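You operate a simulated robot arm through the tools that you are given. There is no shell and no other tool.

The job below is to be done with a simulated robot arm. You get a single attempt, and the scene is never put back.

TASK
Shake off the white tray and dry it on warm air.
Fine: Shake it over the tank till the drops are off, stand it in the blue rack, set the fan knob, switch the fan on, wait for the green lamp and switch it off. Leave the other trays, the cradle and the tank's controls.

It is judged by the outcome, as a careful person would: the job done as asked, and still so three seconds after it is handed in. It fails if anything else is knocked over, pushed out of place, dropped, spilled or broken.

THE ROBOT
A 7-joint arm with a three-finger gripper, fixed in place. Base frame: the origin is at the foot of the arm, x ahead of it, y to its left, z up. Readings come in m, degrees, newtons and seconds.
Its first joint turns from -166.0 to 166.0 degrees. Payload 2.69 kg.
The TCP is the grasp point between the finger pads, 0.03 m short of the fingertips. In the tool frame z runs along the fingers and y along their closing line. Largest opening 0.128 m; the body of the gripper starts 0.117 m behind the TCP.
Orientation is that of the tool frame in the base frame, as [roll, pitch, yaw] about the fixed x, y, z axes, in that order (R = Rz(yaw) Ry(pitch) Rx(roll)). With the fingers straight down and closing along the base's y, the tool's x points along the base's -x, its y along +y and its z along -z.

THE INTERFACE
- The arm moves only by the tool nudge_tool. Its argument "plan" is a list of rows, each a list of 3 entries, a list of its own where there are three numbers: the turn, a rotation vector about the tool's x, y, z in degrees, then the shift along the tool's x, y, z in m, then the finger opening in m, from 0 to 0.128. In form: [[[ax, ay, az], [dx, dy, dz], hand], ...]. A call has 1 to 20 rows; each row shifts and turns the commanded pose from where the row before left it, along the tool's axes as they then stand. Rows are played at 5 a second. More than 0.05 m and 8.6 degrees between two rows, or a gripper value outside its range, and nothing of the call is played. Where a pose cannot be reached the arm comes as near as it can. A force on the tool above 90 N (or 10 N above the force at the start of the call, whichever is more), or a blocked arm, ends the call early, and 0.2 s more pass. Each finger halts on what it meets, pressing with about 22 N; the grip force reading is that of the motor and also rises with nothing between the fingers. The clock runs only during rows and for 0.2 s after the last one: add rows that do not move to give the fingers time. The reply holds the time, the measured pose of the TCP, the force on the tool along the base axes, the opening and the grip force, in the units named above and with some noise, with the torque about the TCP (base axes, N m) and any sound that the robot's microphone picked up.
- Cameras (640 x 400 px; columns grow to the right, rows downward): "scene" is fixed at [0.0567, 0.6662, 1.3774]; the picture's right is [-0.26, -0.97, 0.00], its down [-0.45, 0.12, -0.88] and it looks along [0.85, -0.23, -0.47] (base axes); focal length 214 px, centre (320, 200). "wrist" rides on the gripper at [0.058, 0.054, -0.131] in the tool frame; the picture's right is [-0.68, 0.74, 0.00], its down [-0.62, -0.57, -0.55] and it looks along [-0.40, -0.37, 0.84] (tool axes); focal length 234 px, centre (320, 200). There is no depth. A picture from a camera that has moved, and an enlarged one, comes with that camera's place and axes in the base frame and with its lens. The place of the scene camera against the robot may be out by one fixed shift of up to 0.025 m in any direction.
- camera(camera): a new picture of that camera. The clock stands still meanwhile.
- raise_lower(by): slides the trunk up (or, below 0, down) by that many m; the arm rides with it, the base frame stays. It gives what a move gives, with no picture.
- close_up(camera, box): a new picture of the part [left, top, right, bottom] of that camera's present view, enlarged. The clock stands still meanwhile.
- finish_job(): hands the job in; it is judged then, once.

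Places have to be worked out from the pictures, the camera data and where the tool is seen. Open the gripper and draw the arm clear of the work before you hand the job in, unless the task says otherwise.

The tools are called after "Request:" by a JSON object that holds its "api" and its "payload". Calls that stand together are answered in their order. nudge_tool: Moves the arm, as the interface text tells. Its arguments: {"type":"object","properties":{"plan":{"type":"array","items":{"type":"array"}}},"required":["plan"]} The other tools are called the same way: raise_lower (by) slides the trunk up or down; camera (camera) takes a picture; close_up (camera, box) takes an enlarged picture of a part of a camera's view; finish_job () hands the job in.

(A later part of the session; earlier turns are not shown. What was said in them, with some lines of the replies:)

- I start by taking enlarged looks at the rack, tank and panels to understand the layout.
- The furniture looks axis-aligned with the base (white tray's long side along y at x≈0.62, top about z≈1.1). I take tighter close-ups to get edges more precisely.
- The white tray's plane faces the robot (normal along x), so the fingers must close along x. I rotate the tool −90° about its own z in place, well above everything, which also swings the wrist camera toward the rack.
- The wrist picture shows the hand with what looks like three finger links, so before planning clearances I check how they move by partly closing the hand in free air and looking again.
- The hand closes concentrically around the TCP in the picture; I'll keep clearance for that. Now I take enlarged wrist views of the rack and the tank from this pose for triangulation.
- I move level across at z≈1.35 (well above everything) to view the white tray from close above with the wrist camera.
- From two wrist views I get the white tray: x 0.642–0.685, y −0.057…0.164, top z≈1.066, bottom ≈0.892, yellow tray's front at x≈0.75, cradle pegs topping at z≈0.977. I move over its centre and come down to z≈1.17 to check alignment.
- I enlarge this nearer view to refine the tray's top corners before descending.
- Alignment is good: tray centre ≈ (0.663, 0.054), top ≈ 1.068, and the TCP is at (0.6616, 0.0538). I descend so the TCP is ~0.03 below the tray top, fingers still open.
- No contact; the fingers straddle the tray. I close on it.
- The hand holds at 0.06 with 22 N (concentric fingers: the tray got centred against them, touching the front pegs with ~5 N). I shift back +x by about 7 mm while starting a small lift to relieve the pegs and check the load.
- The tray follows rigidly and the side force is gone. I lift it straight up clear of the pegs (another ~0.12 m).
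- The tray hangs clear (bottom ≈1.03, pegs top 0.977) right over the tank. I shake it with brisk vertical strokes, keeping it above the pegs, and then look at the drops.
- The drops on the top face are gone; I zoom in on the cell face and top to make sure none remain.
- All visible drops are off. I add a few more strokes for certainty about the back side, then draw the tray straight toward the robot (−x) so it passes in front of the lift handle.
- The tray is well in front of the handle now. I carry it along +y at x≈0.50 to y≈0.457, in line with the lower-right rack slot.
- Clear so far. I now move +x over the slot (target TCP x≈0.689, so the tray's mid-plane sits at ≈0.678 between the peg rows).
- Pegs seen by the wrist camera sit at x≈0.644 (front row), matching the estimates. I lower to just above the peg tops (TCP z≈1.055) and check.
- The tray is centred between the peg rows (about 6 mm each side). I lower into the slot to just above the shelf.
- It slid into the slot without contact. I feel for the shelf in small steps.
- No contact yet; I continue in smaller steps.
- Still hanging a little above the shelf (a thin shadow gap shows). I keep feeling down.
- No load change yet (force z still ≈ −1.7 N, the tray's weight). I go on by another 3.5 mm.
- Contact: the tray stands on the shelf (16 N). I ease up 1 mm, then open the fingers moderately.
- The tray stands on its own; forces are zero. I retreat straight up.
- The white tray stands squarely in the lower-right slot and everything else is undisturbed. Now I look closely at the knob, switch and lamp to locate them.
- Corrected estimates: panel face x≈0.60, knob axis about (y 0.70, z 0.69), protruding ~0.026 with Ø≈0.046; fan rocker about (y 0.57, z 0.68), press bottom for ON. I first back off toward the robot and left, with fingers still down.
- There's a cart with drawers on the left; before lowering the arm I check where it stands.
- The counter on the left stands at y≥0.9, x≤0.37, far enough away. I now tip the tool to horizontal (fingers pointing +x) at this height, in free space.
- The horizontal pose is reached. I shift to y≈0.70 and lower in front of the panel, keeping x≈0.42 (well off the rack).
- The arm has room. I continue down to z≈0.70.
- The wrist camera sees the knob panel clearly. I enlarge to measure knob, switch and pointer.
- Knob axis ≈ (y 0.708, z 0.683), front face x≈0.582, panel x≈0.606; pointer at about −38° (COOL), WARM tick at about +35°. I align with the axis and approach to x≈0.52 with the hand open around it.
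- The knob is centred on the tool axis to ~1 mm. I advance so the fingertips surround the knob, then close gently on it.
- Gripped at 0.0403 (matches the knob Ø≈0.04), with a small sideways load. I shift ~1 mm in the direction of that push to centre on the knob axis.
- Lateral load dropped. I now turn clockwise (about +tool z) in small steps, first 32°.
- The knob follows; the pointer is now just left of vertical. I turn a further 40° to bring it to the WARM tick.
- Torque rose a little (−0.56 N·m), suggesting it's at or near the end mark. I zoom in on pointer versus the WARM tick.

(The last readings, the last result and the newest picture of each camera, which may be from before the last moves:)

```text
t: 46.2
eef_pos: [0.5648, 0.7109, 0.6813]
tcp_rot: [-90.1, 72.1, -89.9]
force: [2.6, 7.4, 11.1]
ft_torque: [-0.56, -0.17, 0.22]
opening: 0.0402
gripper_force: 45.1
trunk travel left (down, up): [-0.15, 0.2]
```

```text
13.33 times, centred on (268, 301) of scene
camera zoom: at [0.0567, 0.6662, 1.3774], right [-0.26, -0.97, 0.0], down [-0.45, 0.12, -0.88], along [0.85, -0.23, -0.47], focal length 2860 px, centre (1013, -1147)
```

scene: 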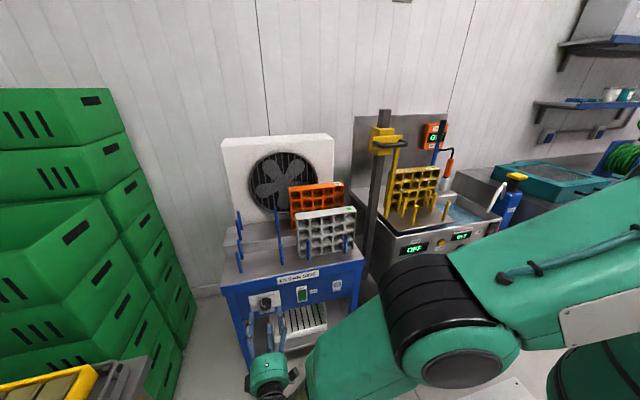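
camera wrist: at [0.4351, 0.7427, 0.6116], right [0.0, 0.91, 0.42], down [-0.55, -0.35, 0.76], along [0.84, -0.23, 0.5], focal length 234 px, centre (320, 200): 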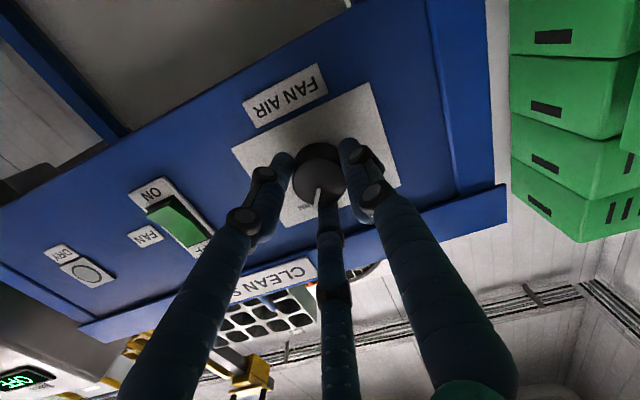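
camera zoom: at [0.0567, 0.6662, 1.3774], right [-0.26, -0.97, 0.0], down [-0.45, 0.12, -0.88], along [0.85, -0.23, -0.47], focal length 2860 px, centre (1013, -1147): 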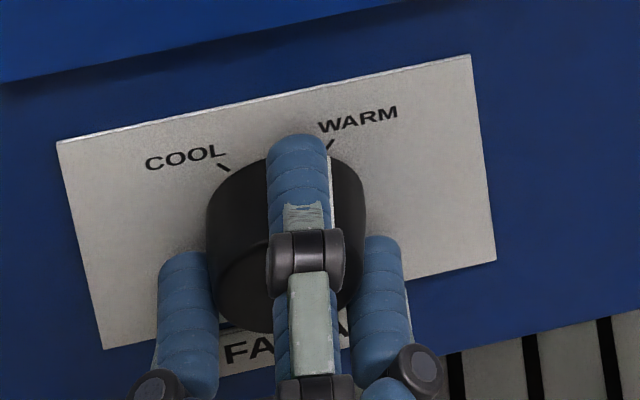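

The pointer now lines up just below the WARM tick. I open and back off to see the knob freely.

Request:
{"api": "nudge_tool", "payload": {"plan": [[[0, 0, 0], [0, 0, 0], 0.045], [[0, 0, 0], [0, 0, 0], 0.07], [[0, 0, 0], [0, 0, 0], 0.09], [[0, 0, 0], [0, 0, -0.02], 0.09], [[0, 0, 0], [0, 0, -0.03], 0.09], [[0, 0, 0], [0, 0, -0.04], 0.09], [[0, 0, 0], [0, 0, 0], 0.09]]}}

Request:
{"api": "close_up", "payload": {"camera": "scene", "box": [244, 282, 292, 318]}}

Request:
{"api": "camera", "payload": {"camera": "wrist"}}

Request:
{"api": "camera", "payload": {"camera": "scene"}}

```text
t: 47.8
eef_pos: [0.4744, 0.7097, 0.6816]
tcp_rot: [-90.0, 72.0, -89.9]
force: [-0.1, -0.4, -0.4]
ft_torque: [-0.01, 0.01, 0.0]
opening: 0.0898
gripper_force: 0.0
trunk travel left (down, up): [-0.15, 0.2]
```

```text
11.11 times, centred on (268, 300) of scene
camera zoom: at [0.0567, 0.6662, 1.3774], right [-0.26, -0.97, 0.0], down [-0.45, 0.12, -0.88], along [0.85, -0.23, -0.47], focal length 2383 px, centre (898, -911)
```

zoom: 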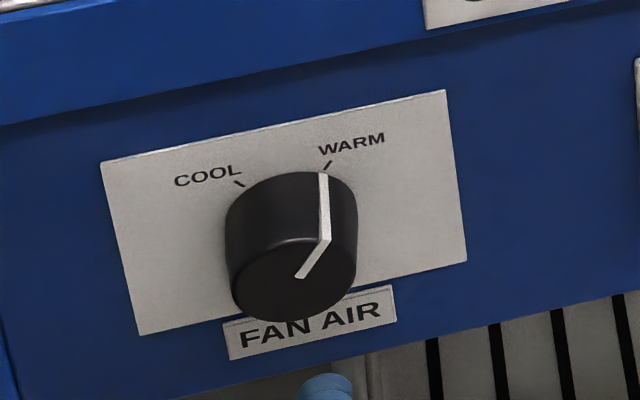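

```text
taken
camera wrist: at [0.3444, 0.7423, 0.6117], right [0.0, 0.91, 0.42], down [-0.55, -0.35, 0.76], along [0.84, -0.23, 0.5], focal length 234 px, centre (320, 200)
```

wrist: 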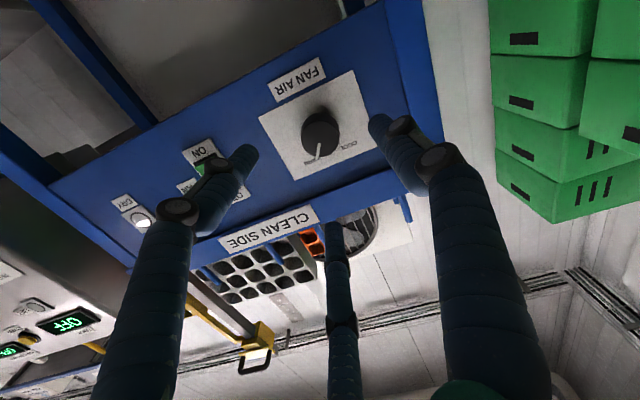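

```text
taken
```

scene: 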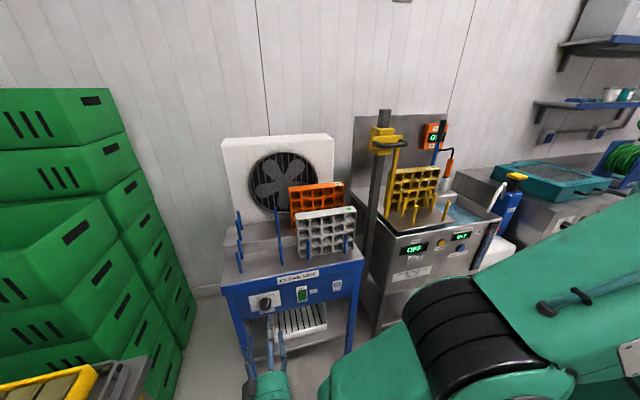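

The pointer sits on WARM (≈+35°). I roll the tool back by −72° in place, then I'll move over in front of the fan switch.

Request:
{"api": "nudge_tool", "payload": {"plan": [[[0, 0, -8], [0, 0, -0.01], 0.09], [[0, 0, -8], [0, 0, -0.01], 0.09], [[0, 0, -8], [0, 0, 0], 0.09], [[0, 0, -8], [0, 0, 0], 0.09], [[0, 0, -8], [0, 0, 0], 0.09], [[0, 0, -8], [0, 0, 0], 0.09], [[0, 0, -8], [0, 0, 0], 0.09], [[0, 0, -8], [0, 0, 0], 0.09], [[0, 0, -8], [0, 0, 0], 0.09], [[0, 0, 0], [0.035, 0, 0], 0.05], [[0, 0, 0], [0.035, 0, 0], 0.02], [[0, 0, 0], [0.035, 0, 0], 0.0], [[0, 0, 0], [0.02, 0, 0], 0.0], [[0, 0, 0], [0, 0, 0], 0.0]]}}

Request:
{"api": "camera", "payload": {"camera": "wrist"}}

Request:
{"api": "camera", "payload": {"camera": "scene"}}

```text
t: 50.8
eef_pos: [0.4565, 0.5841, 0.683]
tcp_rot: [-90.0, 0.0, -89.9]
force: [0.4, 0.8, 0.1]
ft_torque: [0.03, 0.01, -0.01]
opening: 0.0021
gripper_force: 22.3
trunk travel left (down, up): [-0.15, 0.2]
```

```text
taken
camera wrist: at [0.3263, 0.5257, 0.6298], right [0.0, 0.68, -0.74], down [-0.55, 0.61, 0.57], along [0.84, 0.41, 0.37], focal length 234 px, centre (320, 200)
```

wrist: 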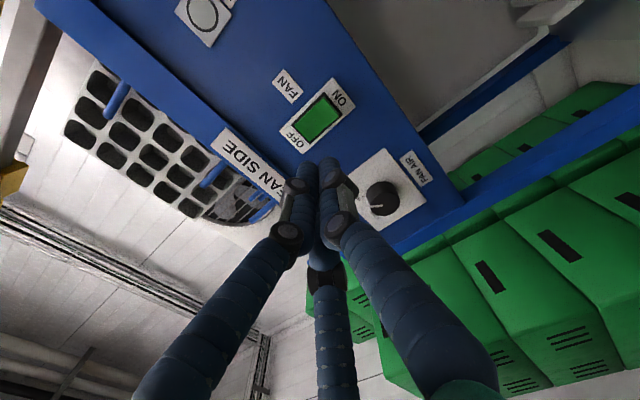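

```text
taken
```

scene: 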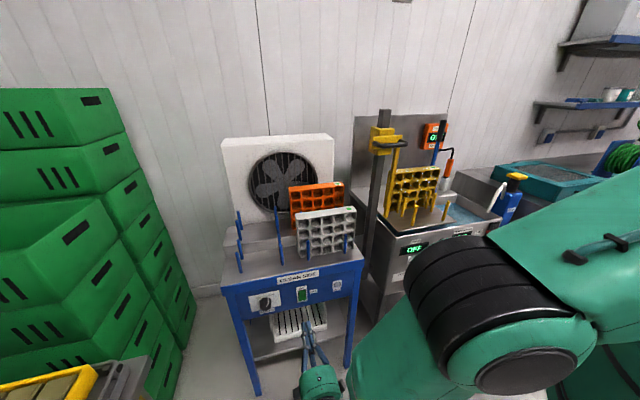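

The closed fingertips make a good pusher. I zoom on the switch to measure its ends.

Request:
{"api": "close_up", "payload": {"camera": "wrist", "box": [268, 65, 364, 165]}}

Request:
{"api": "close_up", "payload": {"camera": "scene", "box": [270, 270, 350, 330]}}

```text
4.00 times, centred on (316, 115) of wrist
camera zoom: at [0.3263, 0.5257, 0.6298], right [0.0, 0.68, -0.74], down [-0.55, 0.61, 0.57], along [0.84, 0.41, 0.37], focal length 937 px, centre (336, 540)
```

zoom: 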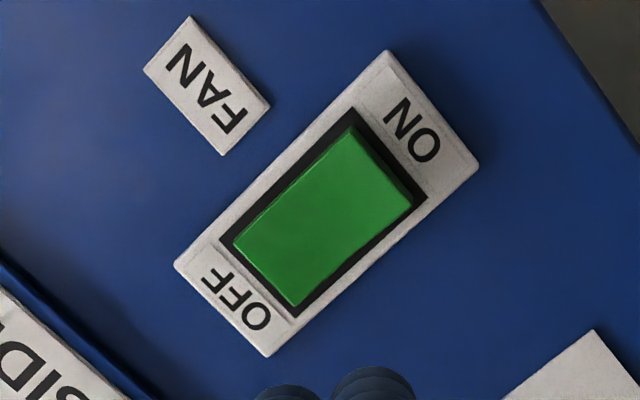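

```text
6.67 times, centred on (310, 300) of scene
camera zoom: at [0.0567, 0.6662, 1.3774], right [-0.26, -0.97, 0.0], down [-0.45, 0.12, -0.88], along [0.85, -0.23, -0.47], focal length 1430 px, centre (387, -467)
```

zoom: 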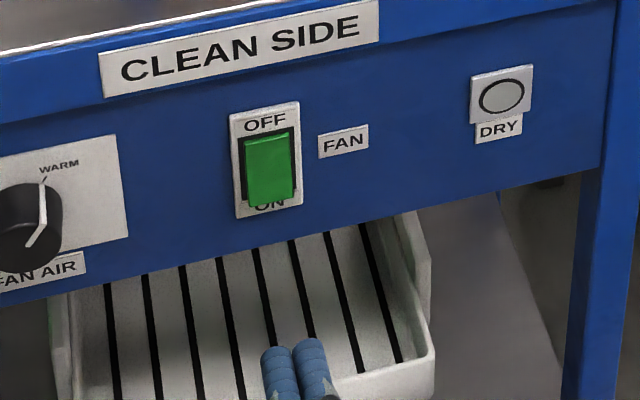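

Rocker: y≈0.573, z from 0.656 (protruding ON end) to 0.703 (OFF end), plate face x≈0.602. I bring the closed fingertips in front of the lower (ON) end, tips about 2 cm off.

Request:
{"api": "nudge_tool", "payload": {"plan": [[[0, 0, 0], [0.0111, 0.023, 0], 0.0], [[0, 0, 0], [0, 0, 0.03], 0.0], [[0, 0, 0], [0, 0, 0.03], 0.0], [[0, 0, 0], [0, 0, 0.02], 0.0], [[0, 0, 0], [0, 0, 0], 0.0]]}}

Request:
{"api": "close_up", "payload": {"camera": "scene", "box": [270, 270, 350, 330]}}

Request:
{"api": "close_up", "payload": {"camera": "wrist", "box": [240, 90, 400, 210]}}

```text
t: 52.0
eef_pos: [0.5371, 0.5738, 0.6574]
tcp_rot: [-89.9, 0.0, -89.9]
force: [-0.3, -0.2, -1.0]
ft_torque: [0.0, -0.01, -0.02]
opening: 0.002
gripper_force: 21.7
trunk travel left (down, up): [-0.15, 0.2]
```

```text
6.67 times, centred on (310, 300) of scene
camera zoom: at [0.0567, 0.6662, 1.3774], right [-0.26, -0.97, 0.0], down [-0.45, 0.12, -0.88], along [0.85, -0.23, -0.47], focal length 1430 px, centre (387, -467)
```

zoom: 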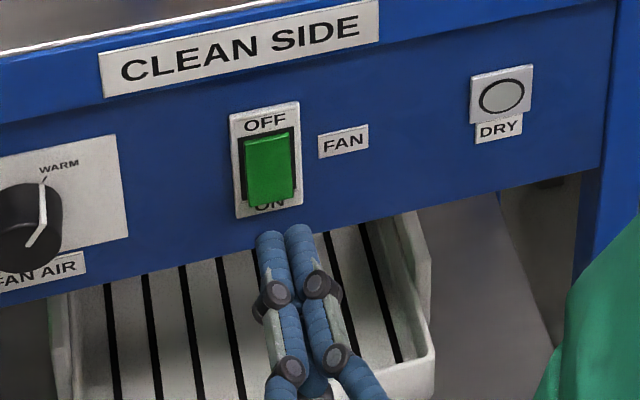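

```text
3.33 times, centred on (320, 150) of wrist
camera zoom: at [0.4069, 0.5146, 0.6053], right [0.0, 0.68, -0.74], down [-0.55, 0.61, 0.57], along [0.84, 0.41, 0.37], focal length 781 px, centre (320, 367)
```

zoom: 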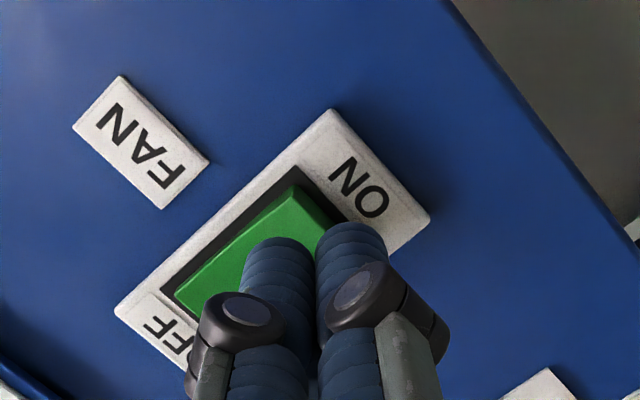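

Fingertips are in line with the lower end of the rocker. I push forward in small steps, watching the force.

Request:
{"api": "nudge_tool", "payload": {"plan": [[[0, 0, 0], [0, 0, 0.005], 0.0], [[0, 0, 0], [0, 0, 0.005], 0.0], [[0, 0, 0], [0, 0, 0.003], 0.0], [[0, 0, 0], [0, 0, 0.003], 0.0], [[0, 0, 0], [0, 0, 0], 0.0]]}}

Request:
{"api": "close_up", "payload": {"camera": "scene", "box": [270, 270, 350, 330]}}

```text
t: 53.2
eef_pos: [0.553, 0.5745, 0.6585]
tcp_rot: [-90.0, 0.0, -89.9]
force: [0.0, -0.5, 0.5]
ft_torque: [0.02, -0.02, 0.02]
opening: 0.0024
gripper_force: 21.5
trunk travel left (down, up): [-0.15, 0.2]
```

```text
6.67 times, centred on (310, 300) of scene
camera zoom: at [0.0567, 0.6662, 1.3774], right [-0.26, -0.97, 0.0], down [-0.45, 0.12, -0.88], along [0.85, -0.23, -0.47], focal length 1430 px, centre (387, -467)
```

zoom: 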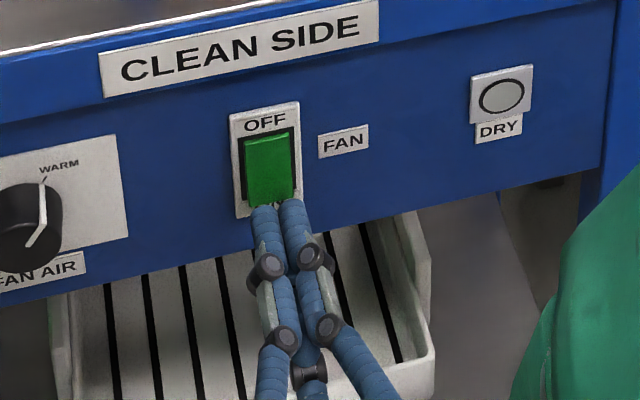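

Request:
{"api": "nudge_tool", "payload": {"plan": [[[0, 0, 0], [0, 0, 0.003], 0.0], [[0, 0, 0], [0, 0, 0.002], 0.0], [[0, 0, 0], [0, 0, 0.002], 0.0], [[0, 0, 0], [0, 0, 0], 0.0]]}}

Request:
{"api": "close_up", "payload": {"camera": "scene", "box": [270, 270, 350, 330]}}

```text
t: 54.2
eef_pos: [0.5603, 0.5737, 0.6591]
tcp_rot: [-89.9, 0.1, -89.9]
force: [-0.8, 0.1, -0.1]
ft_torque: [0.04, -0.01, 0.02]
opening: 0.0023
gripper_force: 22.0
trunk travel left (down, up): [-0.15, 0.2]
```

```text
6.67 times, centred on (310, 300) of scene
camera zoom: at [0.0567, 0.6662, 1.3774], right [-0.26, -0.97, 0.0], down [-0.45, 0.12, -0.88], along [0.85, -0.23, -0.47], focal length 1430 px, centre (387, -467)
```

zoom: 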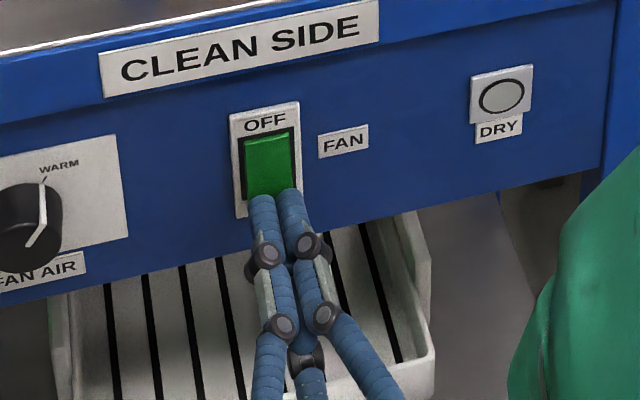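

Request:
{"api": "nudge_tool", "payload": {"plan": [[[0, 0, 0], [0, 0, 0.002], 0.0], [[0, 0, 0], [0, 0, 0.002], 0.0], [[0, 0, 0], [0, 0, 0.001], 0.0], [[0, 0, 0], [0, 0, 0], 0.0]]}}

Request:
{"api": "close_up", "payload": {"camera": "scene", "box": [270, 270, 350, 330]}}

Request:
{"api": "close_up", "payload": {"camera": "wrist", "box": [240, 90, 400, 210]}}

```text
t: 55.2
eef_pos: [0.5643, 0.5733, 0.6587]
tcp_rot: [-90.0, 0.0, -89.9]
force: [-0.7, -0.1, -0.1]
ft_torque: [0.0, -0.02, -0.01]
opening: 0.0023
gripper_force: 22.0
trunk travel left (down, up): [-0.15, 0.2]
```

```text
6.67 times, centred on (310, 300) of scene
camera zoom: at [0.0567, 0.6662, 1.3774], right [-0.26, -0.97, 0.0], down [-0.45, 0.12, -0.88], along [0.85, -0.23, -0.47], focal length 1430 px, centre (387, -467)
```

zoom: 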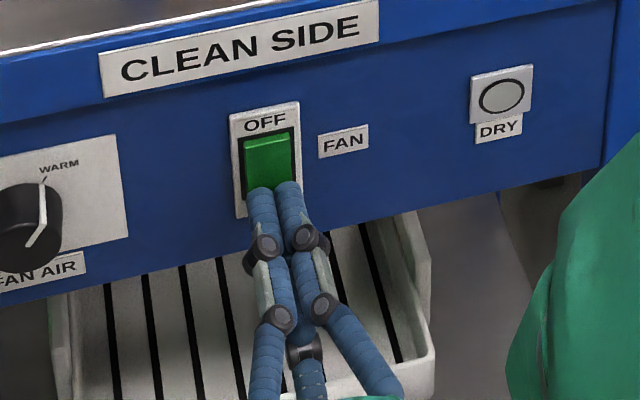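

```text
3.33 times, centred on (320, 150) of wrist
camera zoom: at [0.4343, 0.515, 0.6065], right [0.0, 0.68, -0.74], down [-0.55, 0.61, 0.57], along [0.84, 0.41, 0.37], focal length 781 px, centre (320, 367)
```

zoom: 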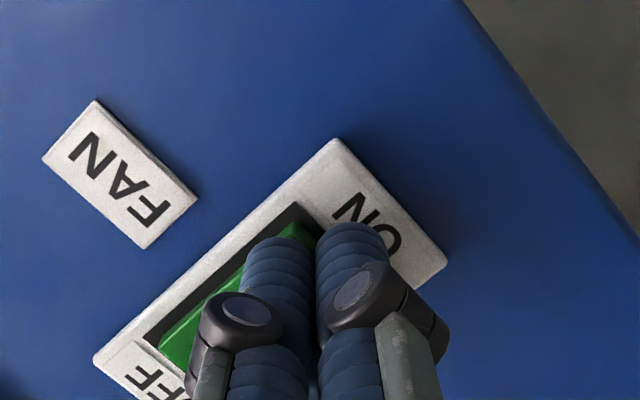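

Request:
{"api": "nudge_tool", "payload": {"plan": [[[0, 0, 0], [0, 0, 0.002], 0.0], [[0, 0, 0], [0, 0, 0.002], 0.0], [[0, 0, 0], [0, 0, 0], 0.0]]}}

Request:
{"api": "close_up", "payload": {"camera": "scene", "box": [280, 275, 330, 313]}}

Request:
{"api": "close_up", "payload": {"camera": "scene", "box": [215, 120, 365, 230]}}

```text
t: 56.0
eef_pos: [0.5661, 0.5736, 0.66]
tcp_rot: [-89.9, -0.1, -89.7]
force: [-37.3, 3.1, 4.0]
ft_torque: [0.01, -0.58, 0.01]
opening: 0.002
gripper_force: 22.0
trunk travel left (down, up): [-0.15, 0.2]
```

```text
10.53 times, centred on (305, 294) of scene
camera zoom: at [0.0567, 0.6662, 1.3774], right [-0.26, -0.97, 0.0], down [-0.45, 0.12, -0.88], along [0.85, -0.23, -0.47], focal length 2258 px, centre (478, -790)
```

zoom: 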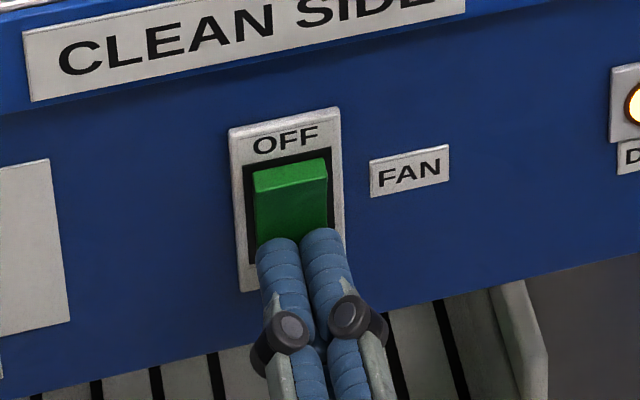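

```text
3.64 times, centred on (290, 175) of scene
camera zoom: at [0.0567, 0.6662, 1.3774], right [-0.26, -0.97, 0.0], down [-0.45, 0.12, -0.88], along [0.85, -0.23, -0.47], focal length 780 px, centre (429, 291)
```

zoom: 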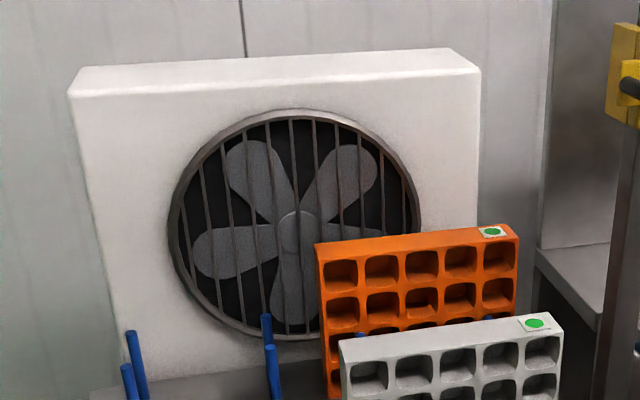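

The rocker has flipped to ON (its top now protrudes) and the DRY lamp has lit amber. I ease back off the switch.

Request:
{"api": "nudge_tool", "payload": {"plan": [[[0, 0, 0], [0, 0, -0.01], 0.0], [[0, 0, 0], [0, 0, -0.02], 0.0], [[0, 0, 0], [0, 0, -0.02], 0.0], [[0, 0, 0], [0, 0, 0], 0.0]]}}

Request:
{"api": "close_up", "payload": {"camera": "scene", "box": [240, 265, 350, 330]}}

Request:
{"api": "close_up", "payload": {"camera": "scene", "box": [215, 120, 365, 230]}}

```text
t: 57.0
eef_pos: [0.5182, 0.5729, 0.6588]
tcp_rot: [-90.0, 0.1, -89.9]
force: [-0.3, 0.0, 1.0]
ft_torque: [-0.01, -0.02, 0.02]
opening: 0.0026
gripper_force: 21.1
trunk travel left (down, up): [-0.15, 0.2]
```

```text
5.82 times, centred on (295, 298) of scene
camera zoom: at [0.0567, 0.6662, 1.3774], right [-0.26, -0.97, 0.0], down [-0.45, 0.12, -0.88], along [0.85, -0.23, -0.47], focal length 1248 px, centre (466, -367)
```

zoom: 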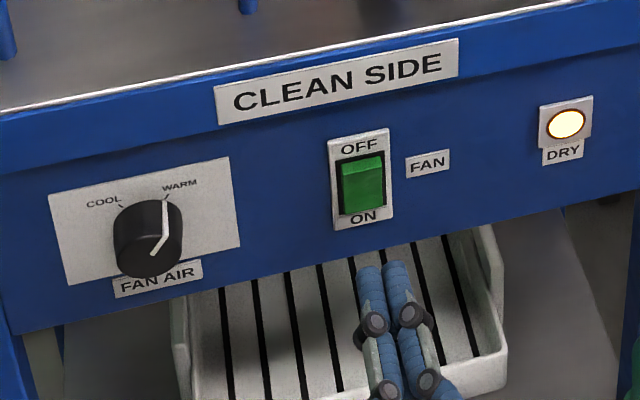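

```text
3.64 times, centred on (290, 175) of scene
camera zoom: at [0.0567, 0.6662, 1.3774], right [-0.26, -0.97, 0.0], down [-0.45, 0.12, -0.88], along [0.85, -0.23, -0.47], focal length 780 px, centre (429, 291)
```

zoom: 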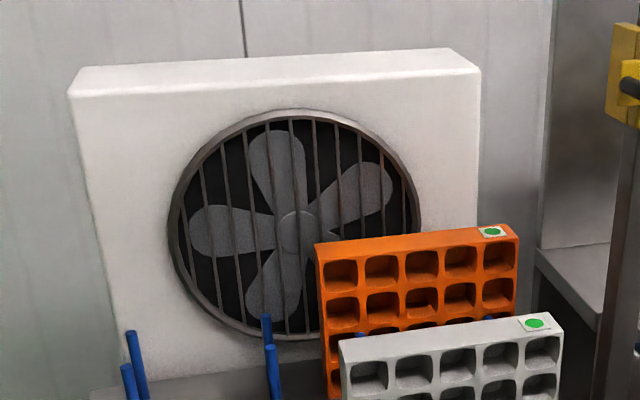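

Fan running on WARM, lamp amber. I move up to stand ready in front of the OFF end (z≈0.705) and wait.

Request:
{"api": "nudge_tool", "payload": {"plan": [[[0, 0, 0], [0, -0.023, 0], 0.0], [[0, 0, 0], [0, -0.023, 0], 0.0], [[0, 0, 0], [0, 0, 0], 0.0], [[0, 0, 0], [0, 0, 0], 0.0], [[0, 0, 0], [0, 0, 0], 0.0], [[0, 0, 0], [0, 0, 0], 0.0], [[0, 0, 0], [0, 0, 0], 0.0], [[0, 0, 0], [0, 0, 0], 0.0], [[0, 0, 0], [0, 0, 0], 0.0], [[0, 0, 0], [0, 0, 0], 0.0], [[0, 0, 0], [0, 0, 0], 0.0], [[0, 0, 0], [0, 0, 0], 0.0], [[0, 0, 0], [0, 0, 0], 0.0], [[0, 0, 0], [0, 0, 0], 0.0], [[0, 0, 0], [0, 0, 0], 0.0]]}}

Request:
{"api": "close_up", "payload": {"camera": "scene", "box": [240, 265, 350, 330]}}

```text
t: 60.2
eef_pos: [0.518, 0.5727, 0.7047]
tcp_rot: [-90.0, 0.0, -89.9]
force: [-1.9, 0.3, -0.1]
ft_torque: [0.03, -0.02, 0.0]
opening: 0.0021
gripper_force: 22.2
trunk travel left (down, up): [-0.15, 0.2]
```

```text
5.82 times, centred on (295, 298) of scene
camera zoom: at [0.0567, 0.6662, 1.3774], right [-0.26, -0.97, 0.0], down [-0.45, 0.12, -0.88], along [0.85, -0.23, -0.47], focal length 1248 px, centre (466, -367)
```

zoom: 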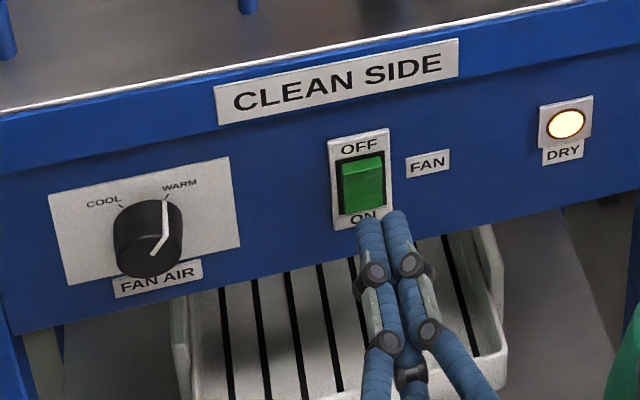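

The lamp is still amber; I keep waiting without moving.

Request:
{"api": "nudge_tool", "payload": {"plan": [[[0, 0, 0], [0, 0, 0], 0.0], [[0, 0, 0], [0, 0, 0], 0.0], [[0, 0, 0], [0, 0, 0], 0.0], [[0, 0, 0], [0, 0, 0], 0.0], [[0, 0, 0], [0, 0, 0], 0.0], [[0, 0, 0], [0, 0, 0], 0.0], [[0, 0, 0], [0, 0, 0], 0.0], [[0, 0, 0], [0, 0, 0], 0.0], [[0, 0, 0], [0, 0, 0], 0.0], [[0, 0, 0], [0, 0, 0], 0.0], [[0, 0, 0], [0, 0, 0], 0.0], [[0, 0, 0], [0, 0, 0], 0.0], [[0, 0, 0], [0, 0, 0], 0.0], [[0, 0, 0], [0, 0, 0], 0.0], [[0, 0, 0], [0, 0, 0], 0.0], [[0, 0, 0], [0, 0, 0], 0.0], [[0, 0, 0], [0, 0, 0], 0.0], [[0, 0, 0], [0, 0, 0], 0.0], [[0, 0, 0], [0, 0, 0], 0.0], [[0, 0, 0], [0, 0, 0], 0.0]]}}

Request:
{"api": "close_up", "payload": {"camera": "scene", "box": [240, 265, 350, 330]}}

```text
t: 64.4
eef_pos: [0.5181, 0.5723, 0.7043]
tcp_rot: [-90.0, 0.0, -89.9]
force: [0.6, 0.0, -0.6]
ft_torque: [0.0, -0.04, -0.03]
opening: 0.0024
gripper_force: 21.7
trunk travel left (down, up): [-0.15, 0.2]
```

```text
5.82 times, centred on (295, 298) of scene
camera zoom: at [0.0567, 0.6662, 1.3774], right [-0.26, -0.97, 0.0], down [-0.45, 0.12, -0.88], along [0.85, -0.23, -0.47], focal length 1248 px, centre (466, -367)
```

zoom: 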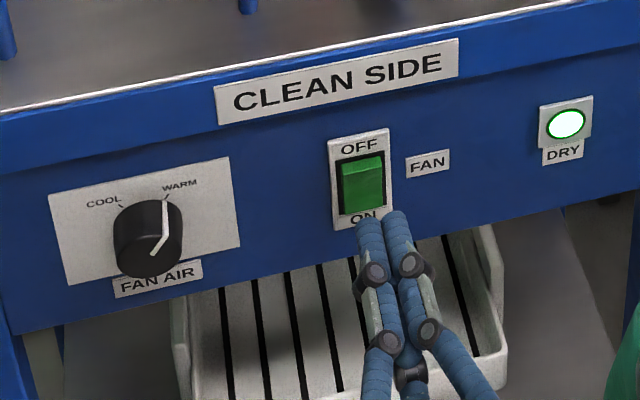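

The DRY lamp has turned green. I press the OFF end (top of the rocker) with the closed fingertips.

Request:
{"api": "nudge_tool", "payload": {"plan": [[[0, 0, 0], [0, 0, 0.02], 0.0], [[0, 0, 0], [0, 0, 0.012], 0.0], [[0, 0, 0], [0, 0, 0.006], 0.0], [[0, 0, 0], [0, 0, 0.004], 0.0], [[0, 0, 0], [0, 0, 0.003], 0.0], [[0, 0, 0], [0, 0, 0], 0.0]]}}

Request:
{"api": "close_up", "payload": {"camera": "scene", "box": [240, 265, 350, 330]}}

```text
t: 65.8
eef_pos: [0.5633, 0.5745, 0.7049]
tcp_rot: [-90.0, 0.0, -89.9]
force: [-0.5, 0.7, 0.4]
ft_torque: [-0.03, -0.01, 0.0]
opening: 0.0021
gripper_force: 22.0
trunk travel left (down, up): [-0.15, 0.2]
```

```text
5.82 times, centred on (295, 298) of scene
camera zoom: at [0.0567, 0.6662, 1.3774], right [-0.26, -0.97, 0.0], down [-0.45, 0.12, -0.88], along [0.85, -0.23, -0.47], focal length 1248 px, centre (466, -367)
```

zoom: 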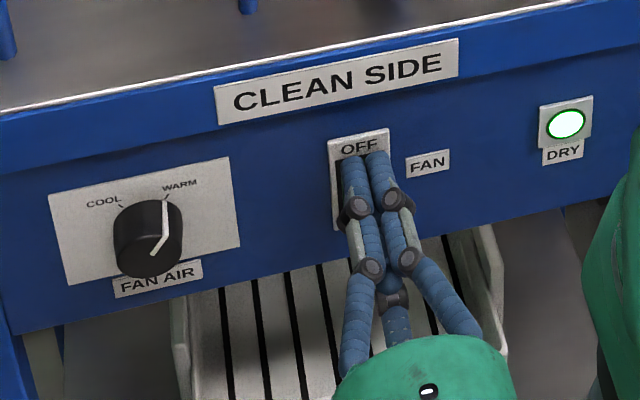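

Request:
{"api": "nudge_tool", "payload": {"plan": [[[0, 0, 0], [0, 0, 0.002], 0.0], [[0, 0, 0], [0, 0, 0.002], 0.0], [[0, 0, 0], [0, 0, 0], 0.0]]}}

Request:
{"api": "close_up", "payload": {"camera": "scene", "box": [240, 265, 350, 330]}}

```text
t: 66.6
eef_pos: [0.5664, 0.5743, 0.7058]
tcp_rot: [-90.0, 0.0, -89.8]
force: [-0.3, -0.3, 0.2]
ft_torque: [0.02, -0.04, 0.03]
opening: 0.0023
gripper_force: 22.0
trunk travel left (down, up): [-0.15, 0.2]
```

```text
5.82 times, centred on (295, 298) of scene
camera zoom: at [0.0567, 0.6662, 1.3774], right [-0.26, -0.97, 0.0], down [-0.45, 0.12, -0.88], along [0.85, -0.23, -0.47], focal length 1248 px, centre (466, -367)
```

zoom: 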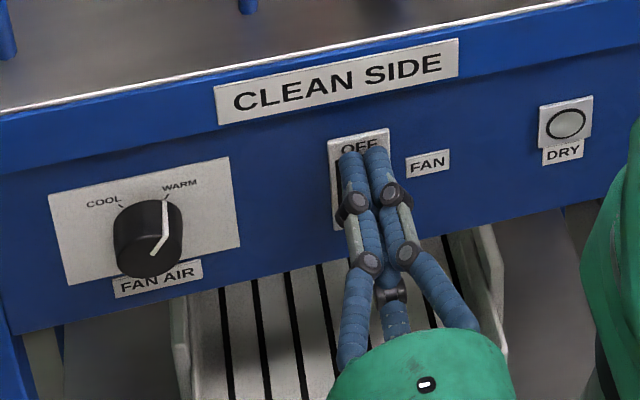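

The lamp went out, so the fan is switched off. I back away and check the rocker has latched at OFF.

Request:
{"api": "nudge_tool", "payload": {"plan": [[[0, 0, 0], [0, 0, -0.015], 0.0], [[0, 0, 0], [0, 0, -0.03], 0.0], [[0, 0, 0], [0, 0, -0.04], 0.0], [[0, 0, 0], [0, 0, -0.04], 0.03], [[0, 0, 0], [0, 0, 0], 0.06], [[0, 0, 0], [0, 0, 0], 0.09]]}}

Request:
{"api": "close_up", "payload": {"camera": "scene", "box": [240, 265, 350, 330]}}

Request:
{"api": "close_up", "payload": {"camera": "scene", "box": [215, 120, 365, 230]}}

```text
t: 68.0
eef_pos: [0.4416, 0.5743, 0.704]
tcp_rot: [-90.1, 0.0, -90.0]
force: [-0.4, -0.3, -0.6]
ft_torque: [0.05, 0.02, 0.01]
opening: 0.0902
gripper_force: 0.0
trunk travel left (down, up): [-0.15, 0.2]
```

```text
5.82 times, centred on (295, 298) of scene
camera zoom: at [0.0567, 0.6662, 1.3774], right [-0.26, -0.97, 0.0], down [-0.45, 0.12, -0.88], along [0.85, -0.23, -0.47], focal length 1248 px, centre (466, -367)
```

zoom: 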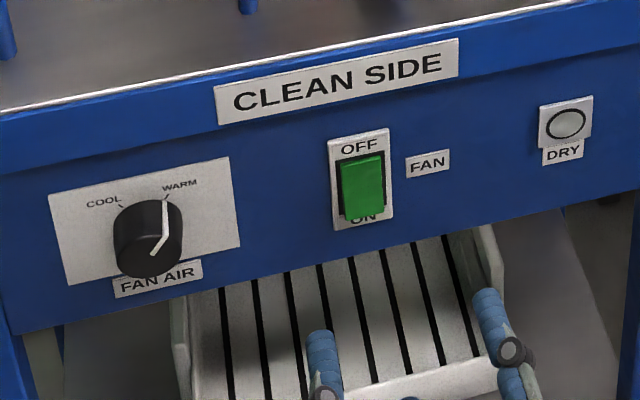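

```text
3.64 times, centred on (290, 175) of scene
camera zoom: at [0.0567, 0.6662, 1.3774], right [-0.26, -0.97, 0.0], down [-0.45, 0.12, -0.88], along [0.85, -0.23, -0.47], focal length 780 px, centre (429, 291)
```

zoom: 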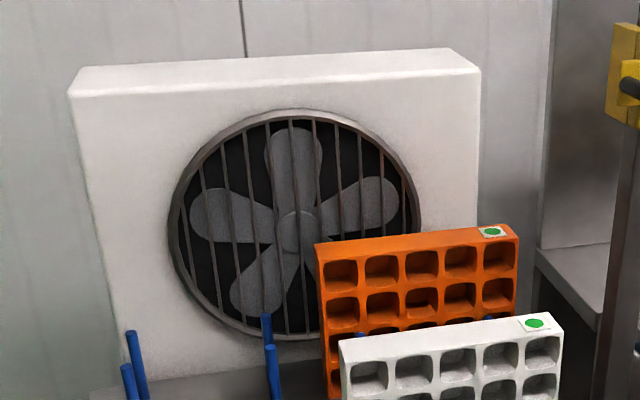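

Rocker latched at OFF, fan stopped, knob at WARM, trays steady. I draw the arm back and up clear of the work with the hand open.

Request:
{"api": "nudge_tool", "payload": {"plan": [[[0, 0, 0], [0, -0.02, -0.02], 0.128], [[0, 0, 0], [0, -0.04, 0], 0.128], [[0, 0, 0], [0, -0.04, 0], 0.128], [[0, 0, 0], [0, -0.04, 0], 0.128], [[0, 0, 0], [0, -0.04, 0], 0.128], [[0, 0, 0], [0, -0.04, 0], 0.128], [[0, 0, 0], [0, -0.04, 0], 0.128], [[0, 0, 0], [0, -0.04, 0], 0.128], [[0, 0, 0], [0, -0.04, 0], 0.128], [[0, 0, 0], [0, -0.04, 0], 0.128], [[0, 0, 0], [0, -0.04, 0], 0.128], [[0, 0, 0], [0.03, -0.03, 0], 0.128], [[0, 0, 0], [0.04, 0, 0], 0.128], [[0, 0, 0], [0.04, 0, 0], 0.128], [[0, 0, 0], [0.04, 0, 0], 0.128], [[0, 0, 0], [0.04, 0, 0], 0.128], [[0, 0, 0], [0, 0, 0], 0.128]]}}

Request:
{"api": "camera", "payload": {"camera": "scene"}}

Request:
{"api": "camera", "payload": {"camera": "wrist"}}

```text
t: 71.6
eef_pos: [0.4211, 0.3792, 1.1535]
tcp_rot: [-90.0, -0.1, -89.9]
force: [0.4, -1.0, -0.2]
ft_torque: [0.02, 0.05, 0.07]
opening: 0.1282
gripper_force: 0.1
trunk travel left (down, up): [-0.15, 0.2]
```

```text
taken
```

scene: 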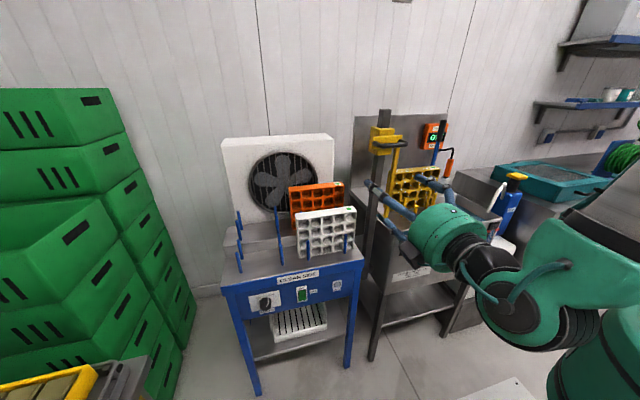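

```text
taken
camera wrist: at [0.2922, 0.3212, 1.1029], right [0.0, 0.68, -0.74], down [-0.55, 0.61, 0.57], along [0.84, 0.41, 0.37], focal length 234 px, centre (320, 200)
```

wrist: 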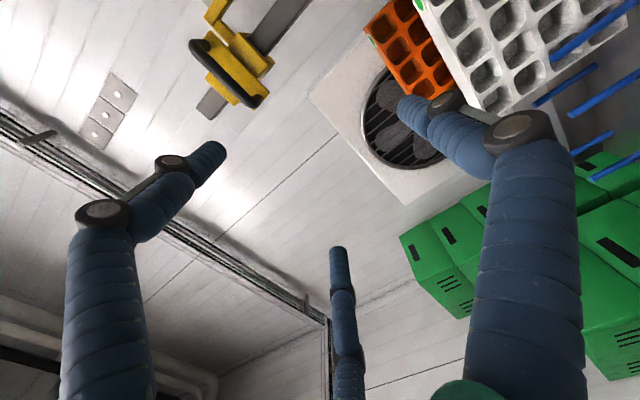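

The arm is clear. I do a last check of the rack, panel and tank in close-up.

Request:
{"api": "close_up", "payload": {"camera": "scene", "box": [220, 170, 380, 320]}}

Request:
{"api": "close_up", "payload": {"camera": "scene", "box": [345, 100, 525, 260]}}

Request:
{"api": "close_up", "payload": {"camera": "scene", "box": [285, 195, 365, 260]}}

```text
2.67 times, centred on (300, 245) of scene
camera zoom: at [0.0567, 0.6662, 1.3774], right [-0.26, -0.97, 0.0], down [-0.45, 0.12, -0.88], along [0.85, -0.23, -0.47], focal length 572 px, centre (373, 80)
```

zoom: 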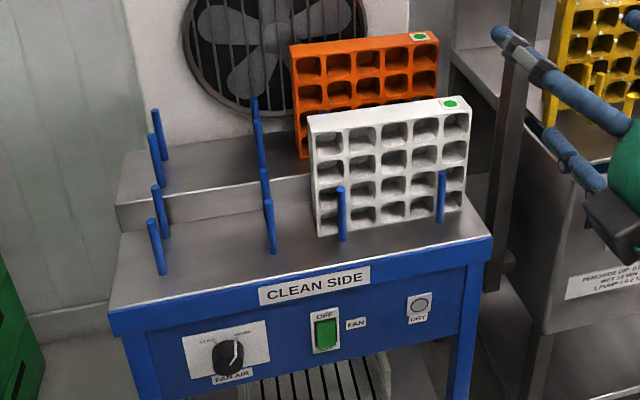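

```text
2.50 times, centred on (435, 180) of scene
camera zoom: at [0.0567, 0.6662, 1.3774], right [-0.26, -0.97, 0.0], down [-0.45, 0.12, -0.88], along [0.85, -0.23, -0.47], focal length 536 px, centre (32, 250)
```

zoom: 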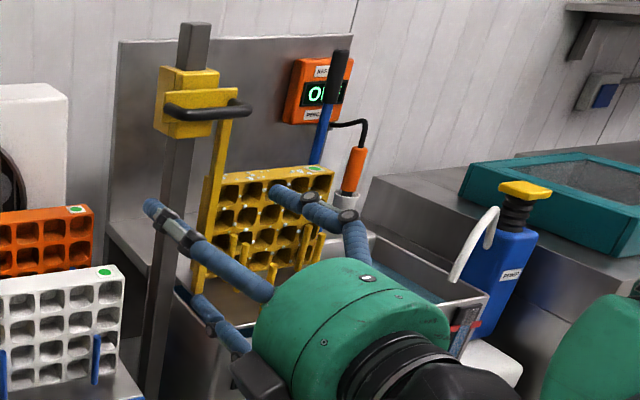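

```text
6.15 times, centred on (325, 228) of scene
camera zoom: at [0.0567, 0.6662, 1.3774], right [-0.26, -0.97, 0.0], down [-0.45, 0.12, -0.88], along [0.85, -0.23, -0.47], focal length 1320 px, centre (289, 31)
```

zoom: 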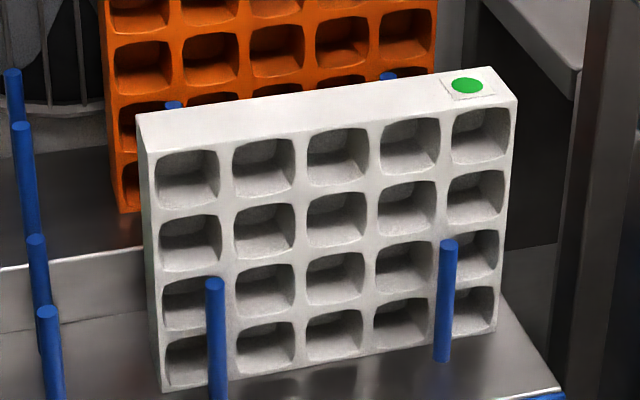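

The white tray stands dry in the blue rack and the fan is off after the green lamp. The knob is on WARM, the other trays, cradle and tank controls are as they were, and the hand is open and clear. I hand the job in.

Request:
{"api": "finish_job", "payload": {}}

```text
The job is handed in.
```

The white tray has been shaken off over the tank, dried on warm air, and is standing in the blue rack. I've handed the job in.

- **Shaking:** I gave it two rounds of up-and-down strokes above the tank. In the pictures the drops were gone from the top and the cell face. The back face was out of view, so I added the second round for that side.
- **Rack:** The tray is in the lower-right slot, upright between the pegs and in front of the orange tray.
- **Drying:** I turned the knob from COOL to WARM and switched the fan on. The lamp went amber and then green, and I switched the fan off about two seconds after seeing it green. The switch is back at OFF, the lamp is out and the fan has stopped.
- **Everything else:** The orange and yellow trays, the lift and the tank panel looked as they did at the start. When I first gripped the white tray, it pressed on the cradle's front pegs at about 5 N until I eased it back. I saw no movement of the cradle.

The hand is open and the arm is clear of the work.
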